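You operate a simulated robot arm through the tools that you are given. There is no shell and no other tool. Be economical: measure what you need, move in short steps, check, and stop when the job is done.

You are at the controls of a simulated two-armed robot. One attempt, no reset.

Task
Put the small white spool marked "L-62" from the small cream table top on the long grey table top and the small white spool that says "L-83" on the top of the middle belt. Pick up the orange glove box with one hand, pass it to the other hand and put it on the shelf of the middle end table. Open the sealer table drawer, put the teal pad from the inside of the sealer table drawer on the top of the front belt, then shut the drawer. Put the white spool on top of the grey pad. Take the orange block and put it on the red cabinet top. Close the teal drawer. Any order will do. Set down upright: small white spool, orange glove box, white spool, orange block.

It is judged by the outcome, as a careful person would: the job done as asked, and still so three seconds after it is handed in. It fails if anything else is knocked over, pushed out of place, dropped, spilled or broken.

Robot
Two 7-joint arms with two-finger parallel grippers on one trunk, on a base that drives. Base frame: it is fixed to the floor where the robot stands at the start and does not move with it; the origin is under the middle of the robot, x ahead of it, y to its left, z up; the surface under the hand at the start is at about z = 840. Lengths are in mm, angles in degrees, forces in N, time in s.
The left shoulder is at the start at [29, 173, 1401], the right one opposite. With the tool pointing down near the work surface each hand reaches from about 100 to 560 mm from the robot's upright axis, wherever it stands, measured 20 degrees to its own side. Places, roughly: grey pad (6x9x5 cm) [-1400, -2900, 800]; long grey table top [1900, -700, 800]; orange block (3x5x5 cm) [-1900, -5100, 800]; orange glove box [2250, -750, 1000]; red cabinet top [-3400, -1500, 900]; sealer table drawer [4400, -1800, 700]; shelf of the middle end table [3200, -3300, 300]; small white spool [500, 0, 1000]; teal drawer [700, -700, 800]; teal pad (6x5x4 cm) [4400, -1700, 700]; top of the front belt [500, -4200, 600]; top of the middle belt [2800, -4500, 600]; white spool (5x5x6 cm) [-1600, -5200, 800]. Payload 3.6 kg a hand.
Tool frame (each hand has its own): the origin (TCP) lies between the finger pads and is the grasp point; the fingertips stand 30 mm ahead of it; z points along the fingers, y is the line along which they close. Largest opening 110 mm; finger width 20, thickness 10; the body of the gripper, 48 by 112 mm, starts 55 mm behind the TCP.
Orientation is that of the tool frame in the base frame, as [roll, pitch, yaw] about the fixed x, y, z axes, in that order (R = Rz(yaw) Ry(pitch) Rx(roll)). With the fingers straight down and closing along the base's y, the tool's x points along the base's -x, its y along +y and its z along -z.

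Tools
- The arms move only by the tool apply_moves. It takes "left_moves", "right_moves" or both (then of equal length, played together; a hand with none holds still); each is a list of rows, each an object (a shift or turn left out is 0, a gripper value left out holds the last) with "offset": the shift along the tool's x, y, z in units of 50 mm (1.0 is 50 mm), a list of three; "turn": the turn, a rotation vector about the tool's x, y, z in units of 4 degrees (1.0 is 4 degrees), a list of three; "fingers": the opening, from 0 (shut) to 1 (fully open). In form: [{"offset": [x, y, z], "turn": [ax, ay, az], "fingers": fingers}, ...]. A call has 1 to 10 rows; each row shifts and turns the commanded pose from where the row before left it, along the tool's axes as they then stand. A call with a number of a shift or a turn outside -1 to 1 is refused whole. Each row takes 0.2 s and may step no farther than 50 mm and 8.6 degrees from the row before; otherwise, or with a gripper value out of range, the whole call is refused. A pose out of reach is approached as far as the arm can. The call stops where the force on the tool passes 40 N (or 10 N more than at its start, if that is more) or the arm is blocked; 0.2 s more then pass. Each finger travels about 153 mm/s and halts on what it meets, pressing with about 25 N; the grip force reading is that of the motor and also rises with nothing between the fingers. The clock runs only during rows and for 0.2 s after the last one: add rows that do not move to give the fingers time. It gives the time, the measured TCP pose, the force on the tool (base axes), the opening and the grip force at its end, in the units of the frame above (readings bear some noise), with the torque about the TCP (base axes, N m) and any sound that the robot's microphone picked up.
- Cameras (640 x 400 px; columns grow to the right, rows downward): "scene" is now at [92.9, -6.5, 1534.7]; the picture's right is [-0.08, -1.00, -0.00], its down [-0.83, 0.07, -0.55] and it looks along [0.55, -0.04, -0.84] (base axes); focal length 274 px, centre (320, 200). "left" rides on the left gripper at [72, -17, -103] in its tool frame; the picture's right is [0.23, 0.97, 0.00], its down [-0.76, 0.18, -0.62] and it looks along [-0.61, 0.14, 0.78] (tool axes); focal length 222 px, centre (320, 200). "right" rides on the right gripper at [72, 17, -103] in its tool frame; the picture's right is [-0.23, 0.97, 0.00], its down [-0.76, -0.18, -0.62] and it looks along [-0.61, -0.14, 0.78] (tool axes); focal length 222 px, centre (320, 200). There is no depth. A picture from a camera that has moved, and an enlarged one, comes with that camera's place and axes in the base frame and with its lens. The place of the scene camera against the robot may be out by one fixed shift of up to 12 mm in any direction.
- grab_frame(camera): a new picture of that camera. No time passes.
- lift_body(by): slides the trunk up (or, below 0, down) by that many mm; the arms and the scene camera ride with it, the base frame stays. It gives what a move gives, with no picture.
- roll_base(legs): drives the robot by 1 to 6 legs, each [ahead, left, turn to the left] in mm, mm and degrees, along the robot's own axes; the way and the turn of a leg run together, so that a leg with both is an arc; at most 1500 mm and 180 degrees a leg. The arms and the cameras ride along, it lands a little off, and it stops where it bumps. It gives what a move gives.
- head_to(pan, tilt): turns the head with the scene camera to pan (to the left, within 86 degrees either way) and tilt (down, from -29 to 69), counted from straight ahead of the robot. It gives what a move gives.
- zoom(camera, box): a new picture of the part [left, top, right, bottom] of that camera's present view, enlarged. No time passes.
- job_done(): hands the job in; it is judged then, once.

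Go step by step. Nothing tells you exact positions but the pictures and the camera data: compare them with the known pose of the tool, close in by small moves and look again before you grip or let go. The budget is 483 turns and 230 pictures, counting those below and the enlarged ones. Unless the task says otherwise, let go and move clear before handing in.

The tools are called after ">>>" as name(argument=value, ...) on one line, values as JSON. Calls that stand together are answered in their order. apply_moves: Moves the arms, as the interface text tells. Its arguments: {"type":"object","properties":{"left_moves":{"type":"array"},"right_moves":{"type":"array"}},"required":[]} The other tools are called the same way: lift_body (by) slides the trunk up or down; roll_base (legs) drives the base; head_to (pan, tilt) turns the head that bears the scene camera; grab_frame (camera) takes a picture; zoom (camera, box) takes an enlarged picture of a part of a camera's view; job_done () hands the job in.

At the start:

```text
time: 0.0
left_eef_pos: [280.8, 138.6, 979.6]
left_ee_rot: [161.2, -0.1, 178.5]
left_wrist_force: [-0.2, 0.2, 0.1]
left_wrist_torque: [0.0, 0.01, 0.01]
left_opening: 109.9
left_finger_force: 0.1
right_eef_pos: [312.5, -342.5, 1055.7]
right_ee_rot: [-180.0, 0.1, -180.0]
right_wrist_force: [0.4, -0.1, -0.3]
right_wrist_torque: [0.01, 0.0, -0.02]
right_opening: 110.0
right_finger_force: 0.1
trunk travel left (down, up): [-515.0, 248.0]
robot x, y, heading: [-0.7, -2.8, 0.2]
head pan, tilt: [-4.6, 56.7]
```

scene: 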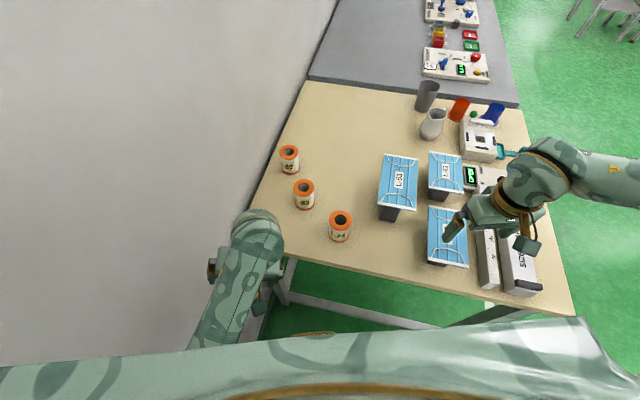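
right: 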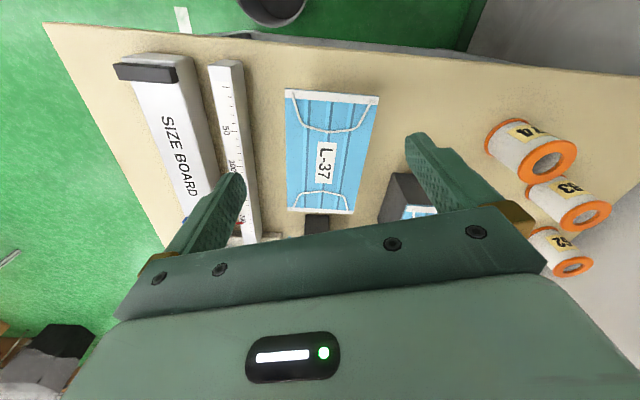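
left: 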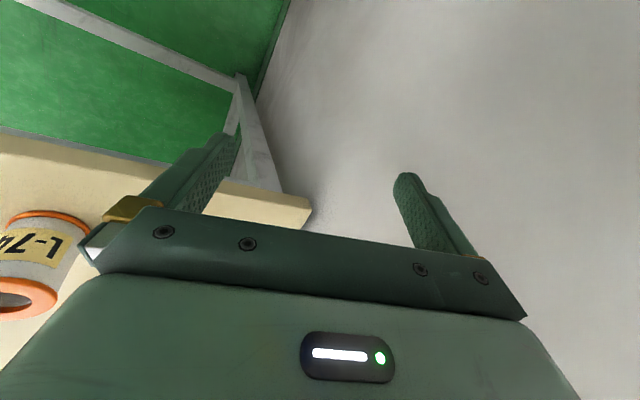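

I see a cream table with three orange-rimmed spools to the left, and a grey table beyond it. I'll zoom in to read the labels first.

>>> zoom(camera="scene", box=[260, 130, 380, 250])

>>> zoom(camera="scene", box=[400, 0, 560, 180])

>>> head_to(pan=-20, tilt=25)

>>> grab_frame(camera="scene")

```text
3.33 times, centred on (320, 190) of scene
camera zoom: at [92.9, -6.5, 1534.7], right [-0.08, -1.0, 0.0], down [-0.83, 0.07, -0.55], along [0.55, -0.04, -0.84], focal length 914 px, centre (320, 233)
```

zoom: 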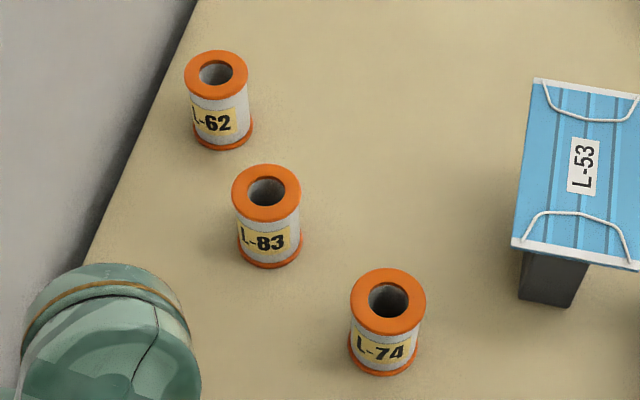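

```text
2.22 times, centred on (480, 90) of scene
camera zoom: at [92.9, -6.5, 1534.7], right [-0.08, -1.0, 0.0], down [-0.83, 0.07, -0.55], along [0.55, -0.04, -0.84], focal length 609 px, centre (-36, 444)
```

zoom: 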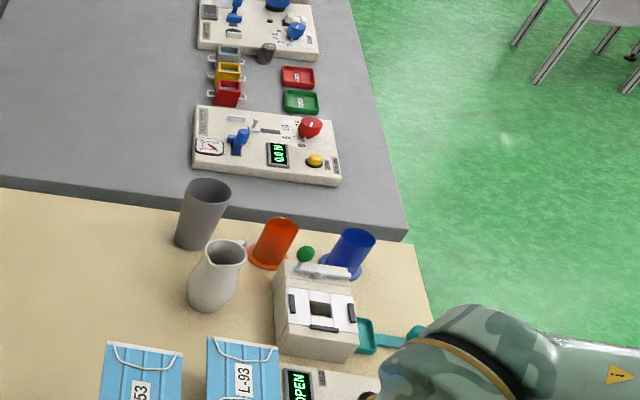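

```text
time: 1.0
left_eef_pos: [281.0, 140.4, 980.1]
left_ee_rot: [161.0, 0.0, 178.6]
left_wrist_force: [0.6, 0.0, 0.2]
left_wrist_torque: [-0.03, 0.03, 0.0]
left_opening: 110.2
left_finger_force: 0.1
right_eef_pos: [313.1, -342.5, 1054.4]
right_ee_rot: [180.0, 0.0, 180.0]
right_wrist_force: [-0.1, 0.6, -0.2]
right_wrist_torque: [-0.01, 0.02, -0.04]
right_opening: 109.8
right_finger_force: 0.1
trunk travel left (down, up): [-515.0, 248.0]
robot x, y, heading: [-4.1, 0.4, 0.1]
head pan, tilt: [-20.0, 25.0]
```

```text
224 pictures are left
camera scene: at [109.5, -32.4, 1580.7], right [-0.34, -0.94, 0.0], down [-0.4, 0.14, -0.91], along [0.85, -0.31, -0.42], focal length 274 px, centre (320, 200)
```

scene: 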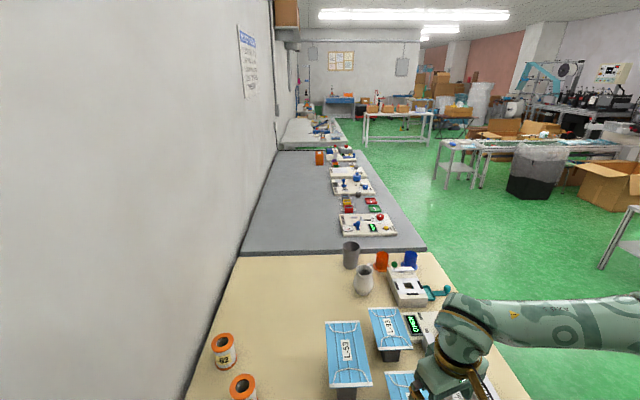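

The labels read L-62 (far), L-83 (middle) and L-74 (near). Next I'll look straight down to see how much clearance the base has in front of the table.

>>> head_to(pan=0, tilt=69)

>>> grab_frame(camera="scene")

>>> grab_frame(camera="right")

```text
time: 2.1
left_eef_pos: [280.2, 138.9, 979.0]
left_ee_rot: [161.1, -0.1, 178.5]
left_wrist_force: [0.1, -0.8, -0.2]
left_wrist_torque: [0.02, -0.02, -0.01]
left_opening: 110.0
left_finger_force: 0.1
right_eef_pos: [312.6, -343.0, 1054.3]
right_ee_rot: [-179.9, 0.0, 179.9]
right_wrist_force: [0.1, 0.8, -0.1]
right_wrist_torque: [0.0, -0.01, -0.02]
right_opening: 109.8
right_finger_force: 0.0
trunk travel left (down, up): [-515.0, 248.0]
robot x, y, heading: [-1.6, 1.3, -0.0]
head pan, tilt: [0.0, 68.8]
```

```text
223 pictures are left
camera scene: at [78.9, -0.9, 1521.4], right [0.0, -1.0, 0.0], down [-0.93, 0.0, -0.36], along [0.36, 0.0, -0.93], focal length 274 px, centre (320, 200)
```

scene: 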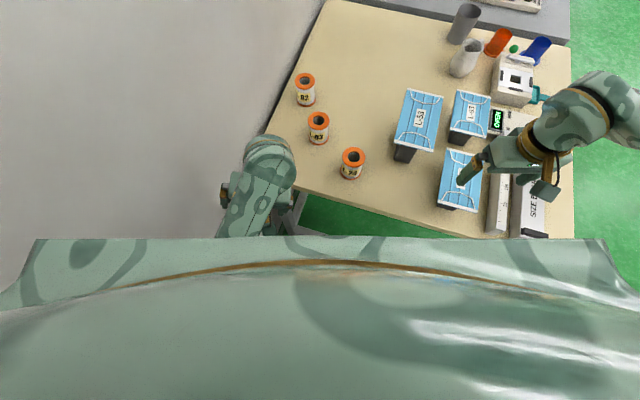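

```text
222 pictures are left
camera right: at [240.1, -326.5, 1159.5], right [0.23, 0.97, 0.0], down [0.76, -0.18, 0.62], along [0.61, -0.14, -0.78], focal length 222 px, centre (320, 200)
```

right: 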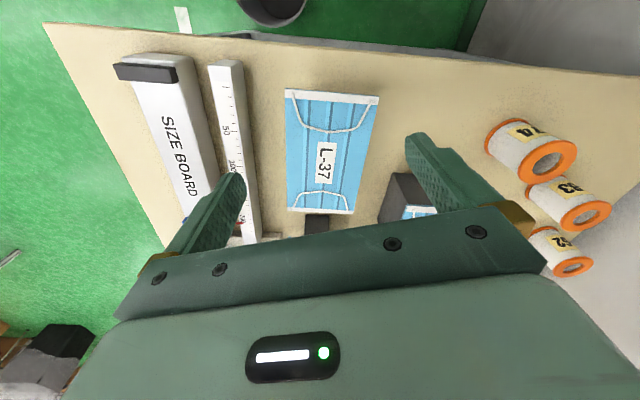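

The tables run at about -16.5° to the base frame, so I'll turn to face them squarely and move in a little.

>>> roll_base(legs=[[0, 0, -16.5], [70, 0, 0]])

>>> grab_frame(camera="scene")

```text
time: 4.0
left_eef_pos: [376.9, 35.4, 979.1]
left_ee_rot: [160.9, -0.2, 162.3]
left_wrist_force: [0.6, -1.3, 0.9]
left_wrist_torque: [0.0, 0.02, 0.01]
left_opening: 110.0
left_finger_force: 0.0
right_eef_pos: [271.7, -436.0, 1054.4]
right_ee_rot: [-179.9, -0.1, 163.7]
right_wrist_force: [0.9, -0.1, -0.5]
right_wrist_torque: [-0.02, 0.04, 0.0]
right_opening: 109.9
right_finger_force: 0.0
trunk travel left (down, up): [-515.0, 248.0]
robot x, y, heading: [68.6, -19.0, -16.2]
head pan, tilt: [0.0, 68.8]
```

```text
221 pictures are left
camera scene: at [144.4, -42.7, 1521.3], right [-0.28, -0.96, 0.0], down [-0.9, 0.26, -0.36], along [0.35, -0.1, -0.93], focal length 274 px, centre (320, 200)
```

scene: 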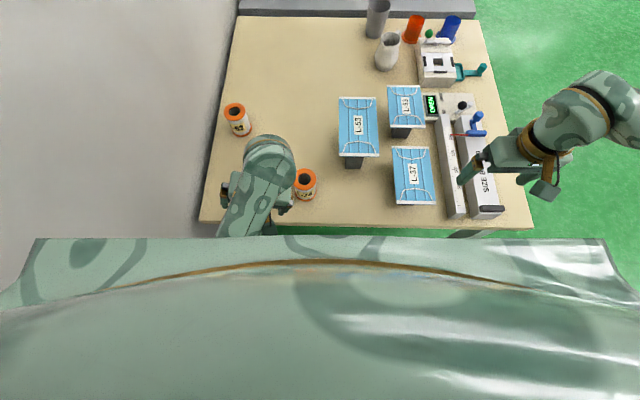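

Now the robot is square to the table. I'll straighten the left tool and raise it before moving it out toward L-62.

>>> apply_moves(left_moves=[{"offset": [0, 0, -0.5], "turn": [0.95, 0, 0], "fingers": 0.9}, {"offset": [0, 0, -0.5], "turn": [0.95, 0, 0]}, {"offset": [0, 0, -0.5], "turn": [0.95, 0, 0]}, {"offset": [0, 0, -0.5], "turn": [0.95, 0, 0]}, {"offset": [0, 0, -0.5], "turn": [0.95, 0, 0]}, {"offset": [-1, 0.4, 0]}, {"offset": [-1, 0.4, 0]}, {"offset": [-1, 0.4, 0]}])

>>> lift_body(by=-120)

>>> grab_frame(camera="scene")

>>> grab_frame(camera="left")

```text
refused: row 6 steps farther than a row can; nothing moved
```

```text
time: 4.8
left_eef_pos: [400.6, 101.9, 922.6]
left_ee_rot: [150.7, 0.2, 160.7]
left_wrist_force: [-0.1, -0.2, -0.9]
left_wrist_torque: [0.02, 0.02, 0.02]
left_opening: 110.0
left_finger_force: 0.3
right_eef_pos: [270.3, -436.9, 1006.6]
right_ee_rot: [-179.9, -0.3, 163.7]
right_wrist_force: [-0.4, -0.3, 0.5]
right_wrist_torque: [-0.03, -0.03, 0.02]
right_opening: 109.8
right_finger_force: 0.1
trunk travel left (down, up): [-469.0, 295.0]
robot x, y, heading: [64.4, -20.9, -16.5]
head pan, tilt: [0.0, 68.8]
stopped: the arm was blocked; the commanded pose is now the measured one
```

```text
220 pictures are left
camera scene: at [149.4, -44.0, 1473.7], right [-0.28, -0.96, 0.0], down [-0.89, 0.26, -0.36], along [0.35, -0.1, -0.93], focal length 274 px, centre (320, 200)
```

scene: 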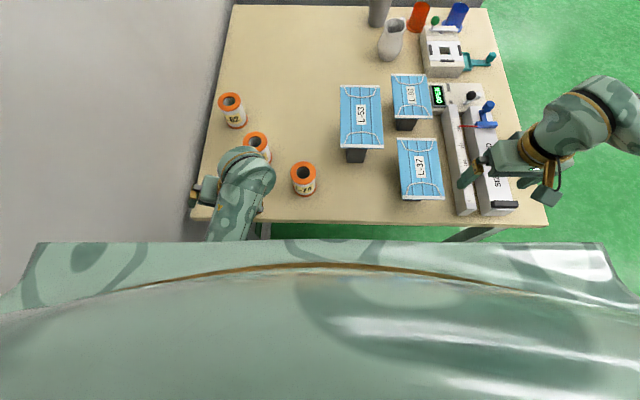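

```text
219 pictures are left
camera left: at [310.2, 64.3, 1005.3], right [0.07, 0.88, 0.48], down [0.67, -0.39, 0.63], along [0.74, 0.28, -0.61], focal length 222 px, centre (320, 200)
```

left: 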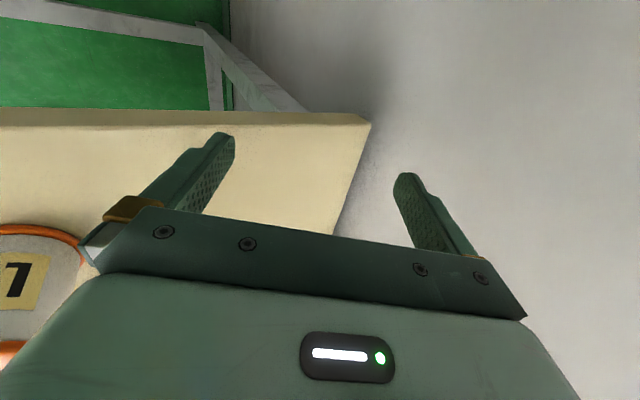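

The second call lowered the trunk even though the arm move had been refused, and the left arm bumped something, probably its elbow against the table edge. Nothing appears to have moved. I'll raise the trunk again.

>>> lift_body(by=100)

```text
time: 5.5
left_eef_pos: [422.0, 161.9, 968.4]
left_ee_rot: [141.1, 0.2, 158.6]
left_wrist_force: [-11.3, -11.0, -9.4]
left_wrist_torque: [-0.42, -0.03, 0.61]
left_opening: 101.6
left_finger_force: 0.0
right_eef_pos: [268.8, -437.9, 1050.7]
right_ee_rot: [179.9, -0.2, 163.7]
right_wrist_force: [0.1, -0.5, 0.6]
right_wrist_torque: [0.01, 0.03, -0.03]
right_opening: 110.0
right_finger_force: 0.0
trunk travel left (down, up): [-512.0, 251.0]
robot x, y, heading: [68.0, -18.8, -16.1]
head pan, tilt: [0.0, 68.8]
stopped: the arm was blocked; the commanded pose is now the measured one
```

Left fingertips now press the wall. I'll take a look before moving anything.

>>> grab_frame(camera="scene")

>>> grab_frame(camera="left")

```text
218 pictures are left
camera scene: at [141.6, -44.1, 1518.4], right [-0.28, -0.96, 0.0], down [-0.89, 0.26, -0.36], along [0.35, -0.1, -0.93], focal length 274 px, centre (320, 200)
```

scene: 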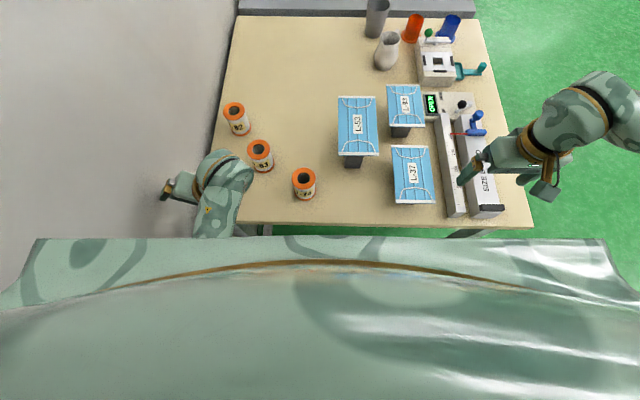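

```text
217 pictures are left
camera left: at [326.0, 116.3, 1038.6], right [0.06, 0.79, 0.61], down [0.61, -0.51, 0.6], along [0.79, 0.34, -0.52], focal length 222 px, centre (320, 200)
```

left: 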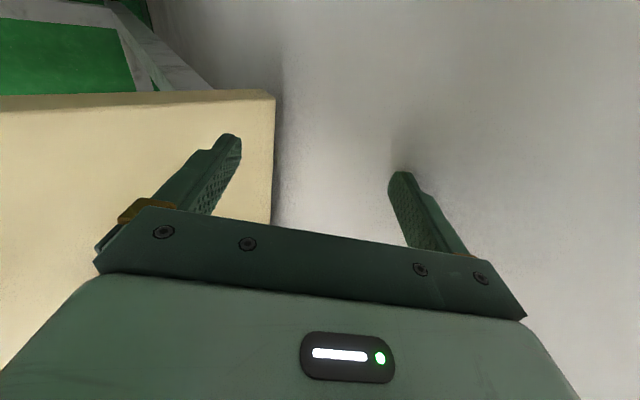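

I'll retreat along the tool's own axis, up and to the right, while uprighting the hand.

>>> apply_moves(left_moves=[{"offset": [0, -0.1, -0.5], "turn": [0.5, 0, 0]}, {"offset": [0, -0.1, -0.5], "turn": [0.95, 0, 0]}, {"offset": [0, -0.1, -0.5], "turn": [0.95, 0, 0]}, {"offset": [0, -0.2, -0.5], "turn": [0.95, 0, 0]}, {"offset": [0, -0.2, -0.5], "turn": [0.95, 0, 0]}])

>>> grab_frame(camera="scene")

```text
time: 5.8
left_eef_pos: [423.6, 165.9, 973.3]
left_ee_rot: [140.0, 0.0, 157.5]
left_wrist_force: [-26.4, -29.0, -14.7]
left_wrist_torque: [-0.5, -0.13, 1.16]
left_opening: 91.4
left_finger_force: 0.0
right_eef_pos: [267.5, -440.0, 1050.5]
right_ee_rot: [179.8, 0.0, 163.5]
right_wrist_force: [0.0, 0.2, -0.6]
right_wrist_torque: [-0.03, 0.0, 0.0]
right_opening: 110.0
right_finger_force: 0.0
trunk travel left (down, up): [-512.0, 251.0]
robot x, y, heading: [63.8, -23.6, -16.5]
head pan, tilt: [0.0, 68.8]
stopped in row 1 (left hand): the force on the tool passed its limit at 52 N (the readings are from after the stop); the commanded pose is now the measured one
```

```text
216 pictures are left
camera scene: at [139.6, -47.1, 1517.9], right [-0.28, -0.96, 0.0], down [-0.89, 0.26, -0.36], along [0.35, -0.1, -0.93], focal length 274 px, centre (320, 200)
```

scene: 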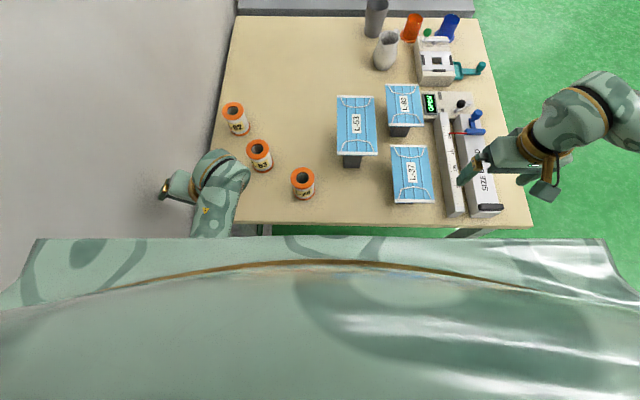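

The wall is squeezing the outer finger. I'll close the fingers somewhat and move straight away from the wall.

>>> apply_moves(left_moves=[{"fingers": 0.4}, {"offset": [0, -0.2, -0.15]}, {"offset": [0, -0.3, -0.25]}, {"offset": [0, -0.4, -0.3]}])

```text
time: 6.8
left_eef_pos: [434.0, 184.8, 980.4]
left_ee_rot: [129.0, -0.1, 154.9]
left_wrist_force: [-13.0, -21.3, -0.8]
left_wrist_torque: [0.02, -0.02, 0.33]
left_opening: 35.9
left_finger_force: 0.1
right_eef_pos: [266.1, -439.2, 1049.9]
right_ee_rot: [179.9, -0.2, 163.5]
right_wrist_force: [0.0, 0.1, -0.5]
right_wrist_torque: [-0.02, 0.03, -0.01]
right_opening: 109.9
right_finger_force: 0.1
trunk travel left (down, up): [-512.0, 251.0]
robot x, y, heading: [67.5, -21.5, -16.2]
head pan, tilt: [0.0, 68.8]
stopped in row 4 (left hand): the arm was blocked; the commanded pose is now the measured one
```

The arm is wedged against the wall side, so I'll back the base away from the table and wall a little.

>>> roll_base(legs=[[-60, -40, 0]])

>>> grab_frame(camera="scene")

```text
time: 7.8
left_eef_pos: [365.0, 166.2, 981.7]
left_ee_rot: [128.9, -0.2, 155.0]
left_wrist_force: [-0.2, 0.7, 0.3]
left_wrist_torque: [0.05, 0.02, 0.0]
left_opening: 44.0
left_finger_force: 0.0
right_eef_pos: [197.6, -460.1, 1050.6]
right_ee_rot: [179.9, 0.0, 163.6]
right_wrist_force: [-0.9, -0.2, 0.5]
right_wrist_torque: [-0.01, -0.02, 0.02]
right_opening: 110.1
right_finger_force: 0.1
trunk travel left (down, up): [-512.0, 251.0]
robot x, y, heading: [-2.2, -42.0, -16.5]
head pan, tilt: [0.0, 68.8]
```

```text
215 pictures are left
camera scene: at [70.8, -65.0, 1518.1], right [-0.28, -0.96, 0.0], down [-0.89, 0.26, -0.36], along [0.35, -0.1, -0.93], focal length 274 px, centre (320, 200)
```

scene: 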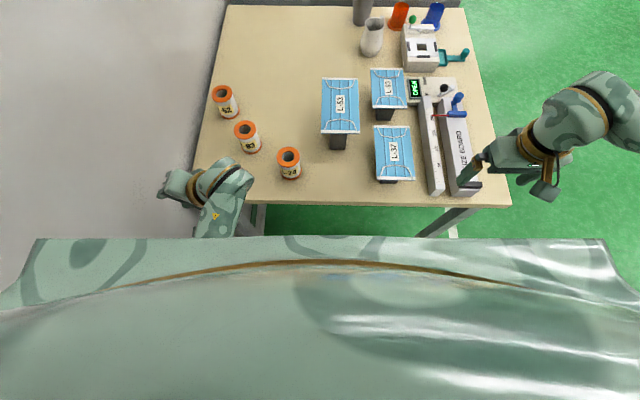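

>>> apply_moves(left_moves=[{"offset": [0, -0.2, -0.5]}, {"offset": [0, -0.2, -0.5]}, {"offset": [0, -0.2, -0.5], "turn": [0.95, 0, 0]}, {"offset": [0, -0.2, -0.5], "turn": [0.95, 0, 0]}, {"offset": [0, -0.2, -0.5], "turn": [0.95, 0, 0]}, {"offset": [0, -0.2, -0.5], "turn": [0.95, 0, 0]}])

```text
time: 8.4
left_eef_pos: [372.5, 187.5, 1008.3]
left_ee_rot: [117.6, -1.4, 152.8]
left_wrist_force: [0.4, 0.4, -0.1]
left_wrist_torque: [0.03, 0.01, -0.07]
left_opening: 43.7
left_finger_force: 0.0
right_eef_pos: [199.3, -459.2, 1050.0]
right_ee_rot: [-179.9, -0.1, 163.6]
right_wrist_force: [0.7, 0.6, -0.3]
right_wrist_torque: [0.0, 0.01, 0.02]
right_opening: 109.8
right_finger_force: 0.1
trunk travel left (down, up): [-512.0, 251.0]
robot x, y, heading: [-1.0, -42.8, -16.6]
head pan, tilt: [0.0, 68.8]
stopped in row 3 (left hand): the arm was blocked; the commanded pose is now the measured one
```

The left elbow seems to be against the wall. I'll slide the base away from the wall.

>>> roll_base(legs=[[-40, -200, 0]])

>>> apply_moves(left_moves=[{"offset": [0, -0.2, -0.5]}, {"offset": [0, -0.2, -0.5], "turn": [0.95, 0, 0]}, {"offset": [0, -0.2, -0.5], "turn": [0.95, 0, 0]}, {"offset": [0, -0.2, -0.5], "turn": [0.95, 0, 0]}, {"offset": [0, -0.2, -0.5], "turn": [0.95, 0, 0]}, {"offset": [0, -0.2, -0.5], "turn": [0.95, 0, 0]}])

>>> grab_frame(camera="scene")

```text
time: 9.5
left_eef_pos: [340.6, 134.7, 1010.5]
left_ee_rot: [117.6, -1.0, 152.6]
left_wrist_force: [-0.3, 0.3, 0.4]
left_wrist_torque: [-0.05, -0.05, -0.08]
left_opening: 44.2
left_finger_force: 0.0
right_eef_pos: [167.8, -510.1, 1052.7]
right_ee_rot: [-180.0, 0.3, 163.7]
right_wrist_force: [-0.8, 0.0, -0.6]
right_wrist_torque: [-0.04, -0.09, -0.01]
right_opening: 110.0
right_finger_force: 0.0
trunk travel left (down, up): [-512.0, 251.0]
robot x, y, heading: [-28.7, -97.5, -16.6]
head pan, tilt: [0.0, 68.8]
stopped in leg 1: the robot was blocked; the commanded pose is now the measured one
```

```text
time: 10.1
left_eef_pos: [349.0, 142.3, 1031.7]
left_ee_rot: [109.5, -3.1, 150.1]
left_wrist_force: [-0.3, -0.2, -0.7]
left_wrist_torque: [0.0, 0.01, -0.02]
left_opening: 43.9
left_finger_force: 0.1
right_eef_pos: [174.2, -513.8, 1050.1]
right_ee_rot: [179.8, 0.0, 163.7]
right_wrist_force: [0.2, -1.0, 0.3]
right_wrist_torque: [0.02, 0.03, 0.01]
right_opening: 109.9
right_finger_force: 0.0
trunk travel left (down, up): [-512.0, 251.0]
robot x, y, heading: [-25.5, -94.5, -16.6]
head pan, tilt: [0.0, 68.8]
stopped in row 3 (left hand): the arm was blocked; the commanded pose is now the measured one
```

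```text
214 pictures are left
camera scene: at [45.6, -121.6, 1518.0], right [-0.28, -0.96, 0.0], down [-0.89, 0.26, -0.36], along [0.35, -0.1, -0.93], focal length 274 px, centre (320, 200)
```

scene: 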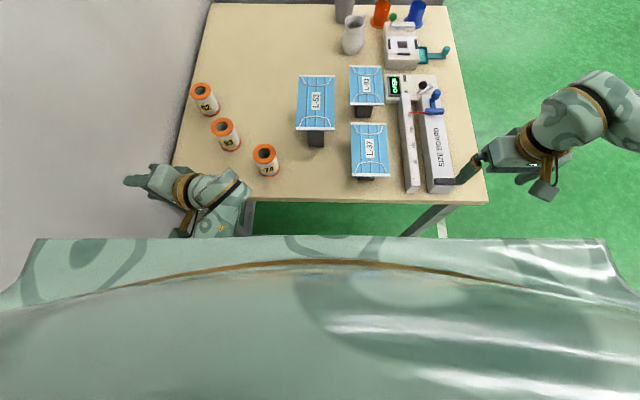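

The forearm or elbow seems to be caught left of the table's front leg. I'll back straight away from the table.

>>> roll_base(legs=[[-250, 0, 0]])

>>> grab_frame(camera="scene")

```text
time: 12.0
left_eef_pos: [107.4, 216.5, 1031.8]
left_ee_rot: [109.5, -3.1, 150.2]
left_wrist_force: [-0.4, 0.3, 0.5]
left_wrist_torque: [0.01, -0.02, -0.01]
left_opening: 43.9
left_finger_force: 0.0
right_eef_pos: [-68.5, -440.4, 1050.8]
right_ee_rot: [179.9, 0.0, 163.7]
right_wrist_force: [0.0, -0.7, -0.6]
right_wrist_torque: [0.03, -0.03, 0.0]
right_opening: 109.8
right_finger_force: 0.0
trunk travel left (down, up): [-512.0, 251.0]
robot x, y, heading: [-271.4, -25.4, -16.5]
head pan, tilt: [0.0, 68.8]
```

```text
213 pictures are left
camera scene: at [-197.1, -47.8, 1518.0], right [-0.28, -0.96, 0.0], down [-0.89, 0.26, -0.36], along [0.35, -0.1, -0.93], focal length 274 px, centre (320, 200)
```

scene: 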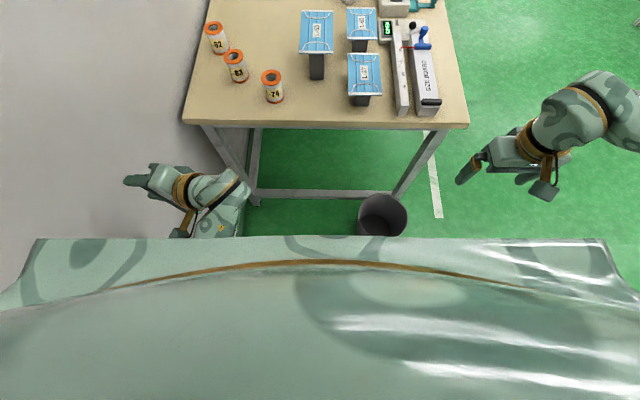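

Free of the table now. There's a bin under the table's front edge to avoid. I'll slide right and then recover the arm.

>>> roll_base(legs=[[-50, -200, 0]])

>>> apply_moves(left_moves=[{"offset": [0, -0.2, -0.5]}, {"offset": [0, -0.2, -0.5], "turn": [0.95, 0, 0]}, {"offset": [0, -0.2, -0.5], "turn": [0.95, 0, 0]}, {"offset": [0, -0.2, -0.5], "turn": [0.95, 0, 0]}, {"offset": [0, -0.2, -0.5], "turn": [0.95, 0, 0]}, {"offset": [0, -0.2, -0.5], "turn": [0.95, 0, 0]}])

```text
time: 13.6
left_eef_pos: [2.7, 39.2, 1032.9]
left_ee_rot: [109.4, -3.1, 150.0]
left_wrist_force: [0.5, 0.4, 0.0]
left_wrist_torque: [0.01, 0.0, 0.04]
left_opening: 43.9
left_finger_force: 0.0
right_eef_pos: [-174.2, -618.1, 1050.8]
right_ee_rot: [179.9, 0.0, 163.6]
right_wrist_force: [0.2, -1.0, -0.7]
right_wrist_torque: [0.01, 0.02, -0.02]
right_opening: 109.9
right_finger_force: 0.1
trunk travel left (down, up): [-512.0, 251.0]
robot x, y, heading: [-380.7, -198.3, -16.5]
head pan, tilt: [0.0, 68.8]
```

```text
time: 14.2
left_eef_pos: [1.6, 45.1, 1046.9]
left_ee_rot: [102.0, -5.3, 147.4]
left_wrist_force: [-0.4, -0.3, -0.8]
left_wrist_torque: [0.03, -0.03, 0.0]
left_opening: 44.0
left_finger_force: 0.0
right_eef_pos: [-172.8, -617.8, 1051.6]
right_ee_rot: [179.8, 0.0, 163.7]
right_wrist_force: [0.0, -0.6, -0.3]
right_wrist_torque: [-0.04, -0.01, -0.02]
right_opening: 109.9
right_finger_force: 0.0
trunk travel left (down, up): [-512.0, 251.0]
robot x, y, heading: [-377.0, -199.7, -16.5]
head pan, tilt: [0.0, 68.8]
stopped in row 3 (left hand): the arm was blocked; the commanded pose is now the measured one
```

Nothing is nearby, yet it's still blocked, so this may be a joint limit. I'll test different motions.

>>> apply_moves(left_moves=[{"offset": [-0.6, 0, 0]}, {"offset": [-0.6, 0, 0]}])

>>> grab_frame(camera="scene")

```text
time: 15.0
left_eef_pos: [60.4, 50.2, 1050.2]
left_ee_rot: [95.3, -7.9, 147.1]
left_wrist_force: [-0.7, 0.4, 1.0]
left_wrist_torque: [-0.03, 0.03, 0.01]
left_opening: 44.3
left_finger_force: 0.1
right_eef_pos: [-174.4, -615.2, 1051.6]
right_ee_rot: [179.9, 0.0, 163.5]
right_wrist_force: [-0.3, 1.3, -0.6]
right_wrist_torque: [0.0, 0.0, 0.01]
right_opening: 110.1
right_finger_force: 0.0
trunk travel left (down, up): [-512.0, 251.0]
robot x, y, heading: [-376.2, -202.5, -16.7]
head pan, tilt: [0.0, 68.8]
stopped in row 2 (left hand): the arm was blocked; the commanded pose is now the measured one
```

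```text
212 pictures are left
camera scene: at [-301.4, -223.5, 1518.0], right [-0.28, -0.96, 0.0], down [-0.89, 0.27, -0.36], along [0.35, -0.1, -0.93], focal length 274 px, centre (320, 200)
```

scene: 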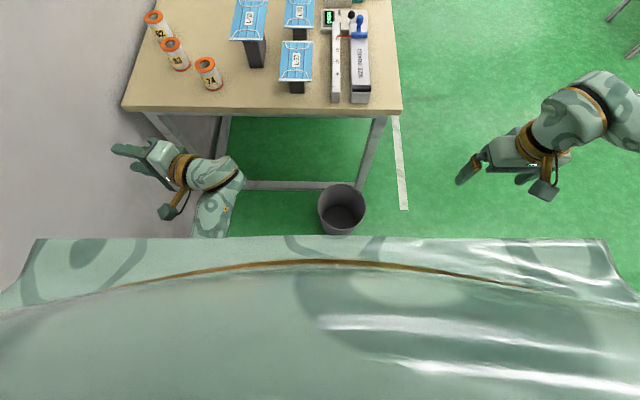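

>>> apply_moves(left_moves=[{"offset": [0, 0, 0], "turn": [0.9, 0, 0]}, {"turn": [0.9, 0, 0]}])

```text
time: 15.6
left_eef_pos: [64.2, 66.1, 1053.6]
left_ee_rot: [99.6, -9.6, 146.8]
left_wrist_force: [0.4, 0.3, -0.2]
left_wrist_torque: [0.02, -0.03, 0.0]
left_opening: 44.0
left_finger_force: 0.0
right_eef_pos: [-172.3, -615.8, 1051.9]
right_ee_rot: [179.9, 0.0, 163.6]
right_wrist_force: [-0.1, 0.0, 0.7]
right_wrist_torque: [0.0, -0.01, 0.01]
right_opening: 109.9
right_finger_force: 0.0
trunk travel left (down, up): [-512.0, 251.0]
robot x, y, heading: [-378.9, -201.0, -16.6]
head pan, tilt: [0.0, 68.8]
```

>>> apply_moves(left_moves=[{"turn": [0.9, 0, 0]}, {"turn": [0.9, 0, 0]}, {"turn": [0.9, 0, 0]}, {}])

>>> grab_frame(camera="right")

```text
time: 16.4
left_eef_pos: [73.8, 93.5, 1068.2]
left_ee_rot: [103.9, -11.0, 147.4]
left_wrist_force: [0.4, 0.6, -1.0]
left_wrist_torque: [0.02, 0.02, 0.0]
left_opening: 43.7
left_finger_force: 0.1
right_eef_pos: [-172.5, -615.8, 1050.7]
right_ee_rot: [180.0, -0.1, 163.6]
right_wrist_force: [-0.2, -0.9, -0.3]
right_wrist_torque: [0.0, -0.02, 0.03]
right_opening: 110.0
right_finger_force: 0.1
trunk travel left (down, up): [-512.0, 251.0]
robot x, y, heading: [-372.7, -199.0, -16.6]
head pan, tilt: [0.0, 68.8]
stopped in row 3 (left hand): the arm was blocked; the commanded pose is now the measured one
```

```text
211 pictures are left
camera right: at [-237.9, -580.4, 1156.1], right [0.49, 0.87, 0.0], down [0.68, -0.39, 0.62], along [0.54, -0.31, -0.78], focal length 222 px, centre (320, 200)
```

right: 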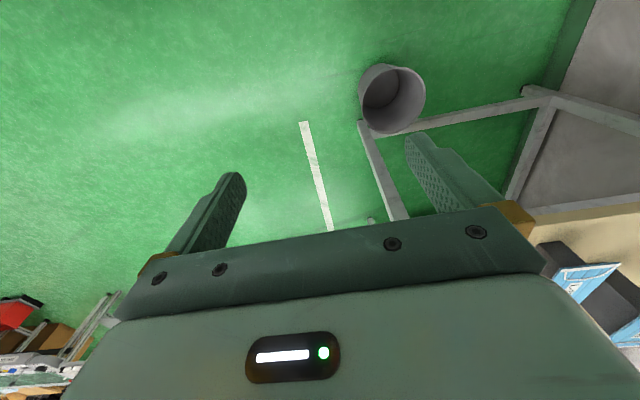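

>>> head_to(pan=50, tilt=60)

>>> grab_frame(camera="scene")

```text
time: 17.6
left_eef_pos: [72.6, 92.2, 1066.7]
left_ee_rot: [103.9, -11.0, 147.3]
left_wrist_force: [0.2, -0.3, 0.2]
left_wrist_torque: [-0.02, 0.05, 0.01]
left_opening: 44.1
left_finger_force: 0.0
right_eef_pos: [-172.7, -615.5, 1050.8]
right_ee_rot: [180.0, 0.0, 163.6]
right_wrist_force: [0.0, -0.2, -0.1]
right_wrist_torque: [0.02, 0.02, 0.0]
right_opening: 109.8
right_finger_force: 0.1
trunk travel left (down, up): [-512.0, 251.0]
robot x, y, heading: [-376.3, -202.3, -16.6]
head pan, tilt: [50.0, 60.0]
```

```text
210 pictures are left
camera scene: at [-298.4, -171.0, 1527.3], right [0.55, -0.83, 0.0], down [-0.72, -0.48, -0.5], along [0.42, 0.28, -0.87], focal length 274 px, centre (320, 200)
```

scene: 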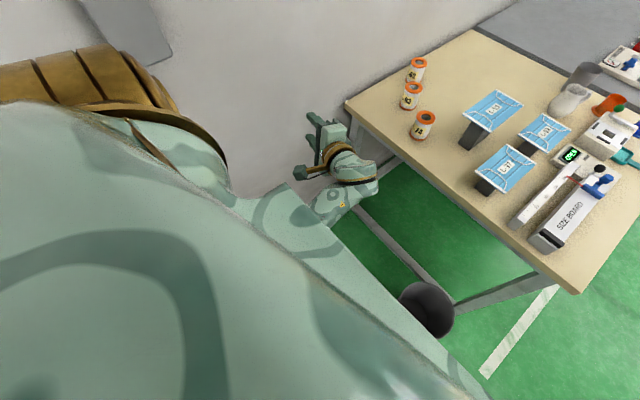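

>>> apply_moves(left_moves=[{"offset": [-0.2, 0.5, -0.1]}, {"offset": [-0.2, 0.5, -0.1]}, {"offset": [-0.2, 0.5, -0.1]}, {}])

```text
time: 18.8
left_eef_pos: [118.8, 102.4, 1152.9]
left_ee_rot: [97.7, -12.9, 149.0]
left_wrist_force: [-0.2, 0.3, -1.0]
left_wrist_torque: [0.03, 0.0, 0.02]
left_opening: 44.2
left_finger_force: 0.1
right_eef_pos: [-172.5, -615.4, 1051.0]
right_ee_rot: [179.9, -0.1, 163.7]
right_wrist_force: [-0.5, -0.7, 0.1]
right_wrist_torque: [0.0, -0.01, -0.02]
right_opening: 109.9
right_finger_force: 0.2
trunk travel left (down, up): [-512.0, 251.0]
robot x, y, heading: [-376.3, -205.2, -16.7]
head pan, tilt: [50.0, 60.0]
stopped in row 4 (left hand): the arm was blocked; the commanded pose is now the measured one
```

>>> apply_moves(left_moves=[{"turn": [0, -0.9, 0]}, {"turn": [0, -0.9, 0]}, {"turn": [0, -0.9, 0]}, {"turn": [0, -0.9, 0]}, {}])

```text
time: 20.0
left_eef_pos: [118.7, 102.5, 1151.0]
left_ee_rot: [101.0, -10.7, 134.3]
left_wrist_force: [0.1, -0.5, 0.1]
left_wrist_torque: [0.02, -0.01, 0.02]
left_opening: 44.1
left_finger_force: 0.2
right_eef_pos: [-171.1, -617.0, 1051.4]
right_ee_rot: [179.9, 0.0, 163.6]
right_wrist_force: [-0.4, 0.9, -0.4]
right_wrist_torque: [0.02, -0.01, 0.01]
right_opening: 110.2
right_finger_force: 0.2
trunk travel left (down, up): [-512.0, 251.0]
robot x, y, heading: [-375.9, -198.3, -16.5]
head pan, tilt: [50.0, 60.0]
```

>>> apply_moves(left_moves=[{"turn": [0.9, 0, 0]}, {"turn": [0.9, 0, 0]}, {"turn": [0.9, 0, 0]}, {"turn": [0.9, 0, 0]}, {}])

```text
time: 21.4
left_eef_pos: [125.2, 133.3, 1173.1]
left_ee_rot: [109.7, -13.8, 136.3]
left_wrist_force: [0.5, -0.4, 0.6]
left_wrist_torque: [-0.04, 0.0, 0.0]
left_opening: 43.9
left_finger_force: 0.0
right_eef_pos: [-171.9, -615.7, 1051.4]
right_ee_rot: [179.9, 0.0, 163.7]
right_wrist_force: [1.0, -0.6, -0.3]
right_wrist_torque: [0.01, 0.02, 0.02]
right_opening: 110.1
right_finger_force: 0.1
trunk travel left (down, up): [-512.0, 251.0]
robot x, y, heading: [-376.2, -198.9, -16.5]
head pan, tilt: [50.0, 60.0]
stopped in row 5 (left hand): the arm was blocked; the commanded pose is now the measured one
```

>>> apply_moves(left_moves=[{"turn": [0, -1, 0]}, {"turn": [0, -1, 0]}, {"turn": [0, -1, 0]}, {"turn": [0, -1, 0]}, {"turn": [0, -1, 0]}, {"turn": [0, -1, 0]}, {"turn": [0, -1, 0]}, {"turn": [0, -1, 0]}, {"turn": [0, -1, 0]}, {"turn": [0, -1, 0]}])

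>>> grab_frame(camera="scene")

```text
time: 23.6
left_eef_pos: [124.2, 131.2, 1172.7]
left_ee_rot: [114.1, 2.0, 98.8]
left_wrist_force: [0.1, 0.6, 0.4]
left_wrist_torque: [0.0, 0.0, 0.04]
left_opening: 43.8
left_finger_force: 0.1
right_eef_pos: [-173.1, -614.7, 1051.7]
right_ee_rot: [179.9, 0.0, 163.7]
right_wrist_force: [-0.1, 0.0, -0.2]
right_wrist_torque: [0.02, 0.0, -0.01]
right_opening: 110.0
right_finger_force: 0.0
trunk travel left (down, up): [-512.0, 251.0]
robot x, y, heading: [-375.2, -202.4, -16.4]
head pan, tilt: [50.0, 60.0]
```

```text
209 pictures are left
camera scene: at [-298.7, -170.2, 1527.3], right [0.55, -0.83, 0.0], down [-0.72, -0.48, -0.5], along [0.42, 0.28, -0.87], focal length 274 px, centre (320, 200)
```

scene: 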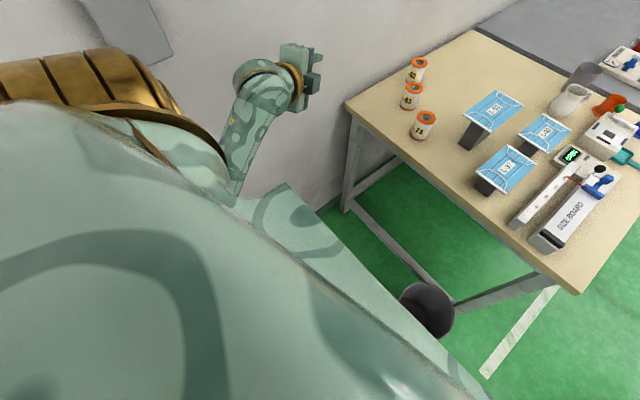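

>>> apply_moves(left_moves=[{"turn": [1, 0, 0]}, {"turn": [1, 0, 0]}, {"turn": [1, 0, 0]}, {"turn": [1, 0, 0]}, {"turn": [1, 0, 0]}, {"turn": [1, 0, 0]}])

```text
time: 25.0
left_eef_pos: [125.1, 129.2, 1172.1]
left_ee_rot: [138.2, 2.0, 98.9]
left_wrist_force: [0.5, -0.4, 0.3]
left_wrist_torque: [-0.01, 0.02, 0.01]
left_opening: 43.8
left_finger_force: 0.1
right_eef_pos: [-172.2, -615.3, 1051.3]
right_ee_rot: [179.9, 0.0, 163.8]
right_wrist_force: [0.9, 0.5, 0.1]
right_wrist_torque: [0.02, 0.0, 0.01]
right_opening: 110.2
right_finger_force: 0.1
trunk travel left (down, up): [-512.0, 251.0]
robot x, y, heading: [-379.6, -202.8, -16.7]
head pan, tilt: [50.0, 60.0]
```

>>> apply_moves(left_moves=[{"turn": [1, 0, 0]}, {"turn": [1, 0, 0]}, {"turn": [1, 0, 0]}, {"turn": [1, 0, 0]}, {"turn": [1, 0, 0]}, {"turn": [1, 0, 0]}, {"turn": [1, 0, 0]}, {"turn": [1, 0, 0]}, {"turn": [1, 0, 0]}, {"turn": [1, 0, 0]}])

>>> apply_moves(left_moves=[{"turn": [0, 0, -1]}, {"turn": [0, 0, -1]}, {"turn": [0, 0, -1]}, {"turn": [0, 0, -1]}, {"turn": [0, 0, -1]}, {"turn": [0, 0, -1]}, {"turn": [0, 0, -1]}, {"turn": [0, 0, -1]}, {"turn": [0, 0, -1]}, {"turn": [0, 0, -1]}])

>>> grab_frame(camera="scene")

```text
time: 27.2
left_eef_pos: [124.6, 130.1, 1171.8]
left_ee_rot: [178.2, 1.9, 98.9]
left_wrist_force: [-0.7, -0.2, 0.4]
left_wrist_torque: [0.01, 0.01, 0.04]
left_opening: 44.1
left_finger_force: 0.0
right_eef_pos: [-172.3, -616.0, 1051.1]
right_ee_rot: [179.8, -0.1, 163.5]
right_wrist_force: [0.1, 0.9, -0.7]
right_wrist_torque: [0.0, 0.01, 0.03]
right_opening: 110.0
right_finger_force: 0.1
trunk travel left (down, up): [-512.0, 251.0]
robot x, y, heading: [-376.8, -203.6, -16.6]
head pan, tilt: [50.0, 60.0]
```

```text
time: 29.4
left_eef_pos: [125.5, 129.9, 1171.8]
left_ee_rot: [179.8, 2.7, 138.9]
left_wrist_force: [0.0, 0.2, -0.1]
left_wrist_torque: [-0.02, -0.01, -0.03]
left_opening: 43.9
left_finger_force: 0.1
right_eef_pos: [-173.2, -616.9, 1050.8]
right_ee_rot: [179.9, 0.0, 163.5]
right_wrist_force: [-0.8, 1.1, -0.2]
right_wrist_torque: [-0.04, 0.0, 0.02]
right_opening: 110.0
right_finger_force: 0.1
trunk travel left (down, up): [-512.0, 251.0]
robot x, y, heading: [-376.1, -199.4, -16.4]
head pan, tilt: [50.0, 60.0]
```

```text
208 pictures are left
camera scene: at [-298.3, -170.8, 1527.3], right [0.55, -0.83, 0.0], down [-0.72, -0.48, -0.5], along [0.42, 0.28, -0.87], focal length 274 px, centre (320, 200)
```

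scene: 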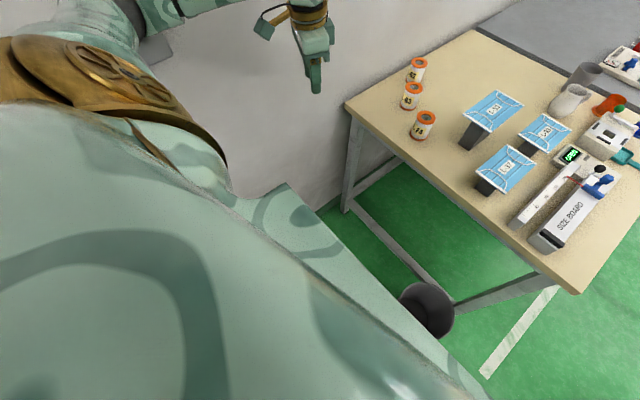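

The left arm is recovered, with an elbow-up configuration. I'll bring the left hand in front of the body and open it.

>>> apply_moves(left_moves=[{"offset": [-0.1, -0.87, 0], "fingers": 0.9}, {"offset": [-0.1, -0.87, 0]}, {"offset": [-0.1, -0.87, 0]}, {"offset": [-0.1, -0.87, 0]}, {"offset": [-0.1, -0.87, 0]}, {"offset": [-0.1, -0.87, 0]}])

>>> grab_frame(camera="scene")

```text
time: 30.8
left_eef_pos: [-26.5, -87.5, 1172.8]
left_ee_rot: [179.6, 2.6, 138.8]
left_wrist_force: [-0.3, 0.3, -0.4]
left_wrist_torque: [0.01, 0.0, 0.0]
left_opening: 99.1
left_finger_force: 0.1
right_eef_pos: [-170.9, -617.1, 1051.6]
right_ee_rot: [179.9, -0.1, 163.6]
right_wrist_force: [0.3, -0.8, 0.0]
right_wrist_torque: [0.02, -0.01, 0.02]
right_opening: 110.0
right_finger_force: 0.0
trunk travel left (down, up): [-512.0, 251.0]
robot x, y, heading: [-378.9, -201.5, -16.3]
head pan, tilt: [50.0, 60.0]
```

```text
207 pictures are left
camera scene: at [-298.2, -172.7, 1527.3], right [0.55, -0.83, 0.0], down [-0.72, -0.48, -0.5], along [0.42, 0.28, -0.87], focal length 274 px, centre (320, 200)
```

scene: 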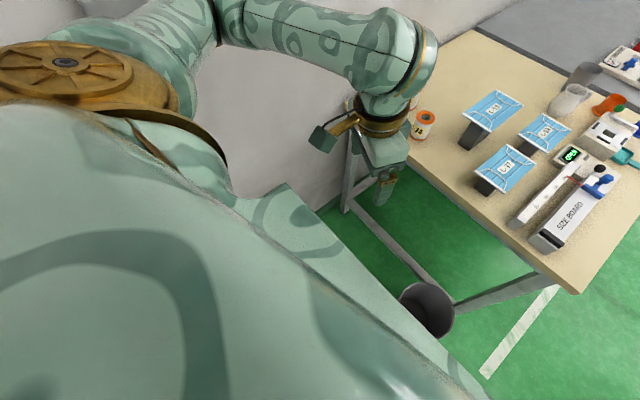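

Now the elbow points up and to the left. Turning the robot to its right and approaching with its left side will keep that elbow away from the wall.

>>> roll_base(legs=[[0, 0, -60], [10, 330, 0]])

>>> grab_frame(camera="scene")

>>> grab_frame(camera="left")

```text
time: 35.4
left_eef_pos: [195.7, -380.7, 1170.3]
left_ee_rot: [179.9, 2.8, 79.2]
left_wrist_force: [0.9, 0.5, -0.7]
left_wrist_torque: [0.0, 0.01, 0.0]
left_opening: 98.9
left_finger_force: 0.1
right_eef_pos: [-335.4, -523.1, 1052.2]
right_ee_rot: [-179.9, 0.1, 104.1]
right_wrist_force: [-0.1, 0.7, -0.8]
right_wrist_torque: [-0.02, 0.06, -0.02]
right_opening: 109.8
right_finger_force: 0.0
trunk travel left (down, up): [-512.0, 251.0]
robot x, y, heading: [-87.3, -137.1, -76.1]
head pan, tilt: [50.0, 60.0]
stopped in leg 2: the robot was blocked; the commanded pose is now the measured one
```

```text
206 pictures are left
camera scene: at [-11.9, -187.3, 1527.1], right [-0.44, -0.9, 0.0], down [-0.78, 0.38, -0.5], along [0.45, -0.22, -0.87], focal length 274 px, centre (320, 200)
```

scene: 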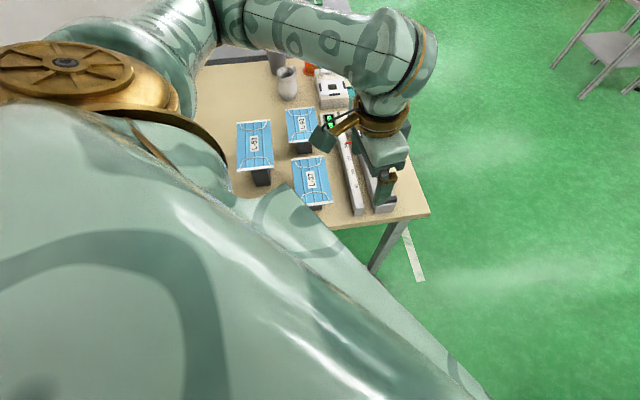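

```text
205 pictures are left
camera left: at [193.9, -301.1, 1272.1], right [1.0, 0.04, -0.01], down [0.04, -0.75, 0.66], along [0.02, -0.66, -0.75], focal length 222 px, centre (320, 200)
```

left: 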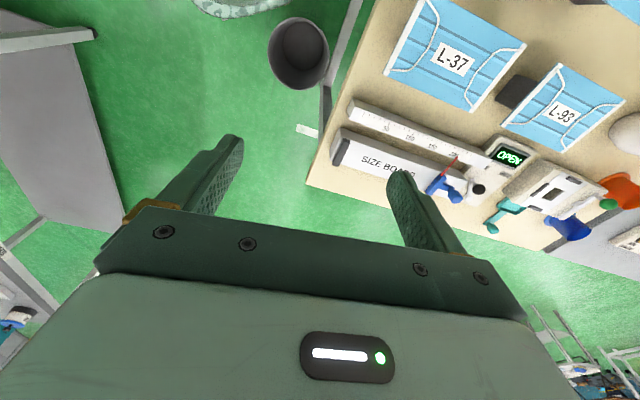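

The base seems to be touching the bin, since both stops came at the same distance from it. I'll steer away from it before approaching.

>>> roll_base(legs=[[-83, 48, 0], [0, 0, -15], [17, 63, 0]])

>>> grab_frame(camera="left")

```text
time: 38.1
left_eef_pos: [211.6, -369.1, 1171.6]
left_ee_rot: [179.9, 2.7, 64.5]
left_wrist_force: [0.8, 0.7, -1.1]
left_wrist_torque: [0.01, 0.0, 0.0]
left_opening: 99.0
left_finger_force: 0.0
right_eef_pos: [-338.4, -369.3, 1051.7]
right_ee_rot: [179.9, 0.0, 89.1]
right_wrist_force: [0.7, -0.1, 0.6]
right_wrist_torque: [0.02, 0.01, -0.01]
right_opening: 110.1
right_finger_force: 0.1
trunk travel left (down, up): [-512.0, 251.0]
robot x, y, heading: [6.1, -62.5, -91.1]
head pan, tilt: [50.0, 60.0]
```

```text
204 pictures are left
camera left: at [229.8, -291.7, 1272.5], right [0.98, -0.22, -0.01], down [-0.16, -0.74, 0.66], along [-0.15, -0.64, -0.75], focal length 222 px, centre (320, 200)
```

left: 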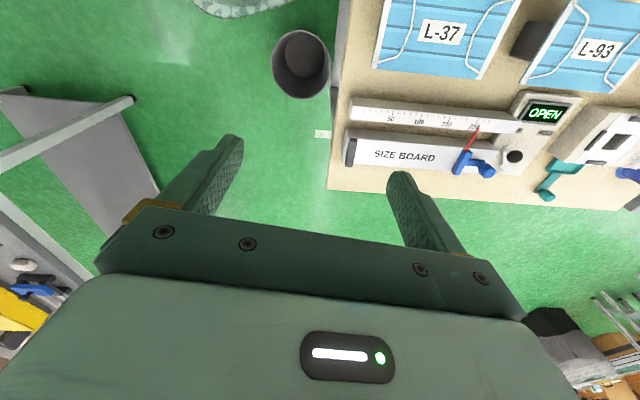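

The base is clear of the bin now. I'll rotate the left hand so its camera side faces the robot rather than the wall.

>>> apply_moves(left_moves=[{"turn": [0, 0, -1]}, {"turn": [0, 0, -1]}, {"turn": [0, 0, -1]}, {"turn": [0, 0, -1]}, {"turn": [0, 0, -1]}, {"turn": [0, 0, -1]}, {"turn": [0, 0, -1]}, {"turn": [0, 0, -1]}, {"turn": [0, 0, -1]}, {"turn": [0, 0, -1]}])

>>> apply_moves(left_moves=[{"turn": [0, 0, -1]}, {"turn": [0, 0, -1]}, {"turn": [0, 0, -1]}, {"turn": [0, 0, -1]}, {"turn": [0, 0, -1]}, {"turn": [0, 0, -1]}, {"turn": [0, 0, -1]}, {"turn": [0, 0, -1]}, {"turn": [0, 0, -1]}, {"turn": [0, 0, -1]}])

```text
time: 40.3
left_eef_pos: [210.6, -369.0, 1172.7]
left_ee_rot: [-178.5, 2.3, 104.5]
left_wrist_force: [-0.4, -0.8, 0.0]
left_wrist_torque: [0.01, 0.01, 0.01]
left_opening: 98.8
left_finger_force: 0.1
right_eef_pos: [-338.4, -369.4, 1051.5]
right_ee_rot: [-180.0, 0.0, 89.1]
right_wrist_force: [0.1, -0.1, -0.1]
right_wrist_torque: [0.01, 0.01, -0.01]
right_opening: 109.9
right_finger_force: 0.2
trunk travel left (down, up): [-512.0, 251.0]
robot x, y, heading: [7.9, -61.7, -90.7]
head pan, tilt: [50.0, 60.0]
```

```text
time: 42.5
left_eef_pos: [210.0, -369.7, 1172.7]
left_ee_rot: [-177.5, 0.7, 144.5]
left_wrist_force: [-0.2, 0.4, 0.8]
left_wrist_torque: [0.0, -0.02, -0.03]
left_opening: 99.1
left_finger_force: 0.1
right_eef_pos: [-340.4, -369.1, 1051.5]
right_ee_rot: [-180.0, 0.0, 89.1]
right_wrist_force: [0.4, 0.7, 0.5]
right_wrist_torque: [0.02, -0.01, -0.01]
right_opening: 110.1
right_finger_force: 0.1
trunk travel left (down, up): [-512.0, 251.0]
robot x, y, heading: [6.0, -64.0, -90.9]
head pan, tilt: [50.0, 60.0]
```

>>> apply_moves(left_moves=[{"offset": [-0.2, 0.86, 0]}, {"offset": [-0.2, 0.86, 0]}, {"offset": [-0.2, 0.86, 0]}, {"offset": [-0.2, 0.86, 0]}, {"offset": [-0.2, 0.86, 0]}, {"offset": [-0.2, 0.86, 0]}, {"offset": [-0.2, 0.86, 0]}, {"offset": [-0.2, 0.86, 0]}, {"offset": [-0.2, 0.86, 0]}])

>>> grab_frame(camera="left")

>>> grab_frame(camera="scene")

```text
time: 44.5
left_eef_pos: [528.3, -168.4, 1142.5]
left_ee_rot: [-177.3, 0.8, 144.5]
left_wrist_force: [0.1, 0.3, -0.4]
left_wrist_torque: [0.0, -0.01, -0.02]
left_opening: 99.0
left_finger_force: 0.0
left hand out of reach, approached as far as the arm can: row 1, 2, 3, 4, 5
right_eef_pos: [-340.1, -368.9, 1051.3]
right_ee_rot: [-180.0, 0.0, 89.1]
right_wrist_force: [-0.2, -0.1, 0.3]
right_wrist_torque: [-0.05, 0.01, 0.0]
right_opening: 110.2
right_finger_force: 0.0
trunk travel left (down, up): [-512.0, 251.0]
robot x, y, heading: [10.0, -62.0, -91.2]
head pan, tilt: [50.0, 60.0]
```

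```text
203 pictures are left
camera left: at [462.0, -134.6, 1246.0], right [0.38, 0.92, -0.05], down [0.73, -0.27, 0.62], along [0.56, -0.27, -0.78], focal length 222 px, centre (320, 200)
```

left: 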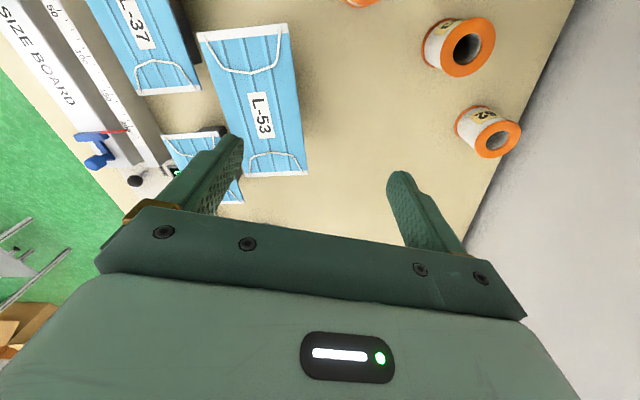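

```text
202 pictures are left
camera scene: at [58.8, -127.4, 1527.3], right [-0.66, -0.75, 0.0], down [-0.65, 0.57, -0.5], along [0.38, -0.33, -0.87], focal length 274 px, centre (320, 200)
```

scene: 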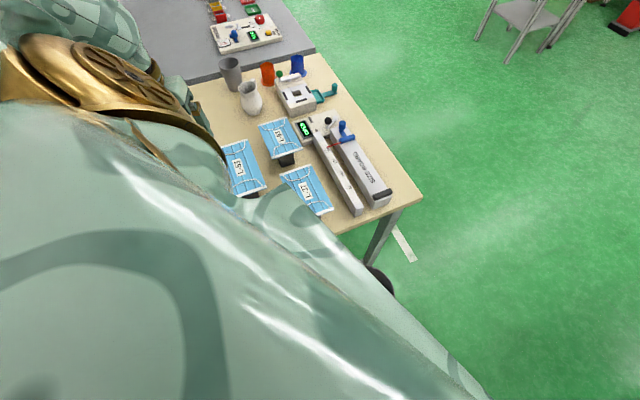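

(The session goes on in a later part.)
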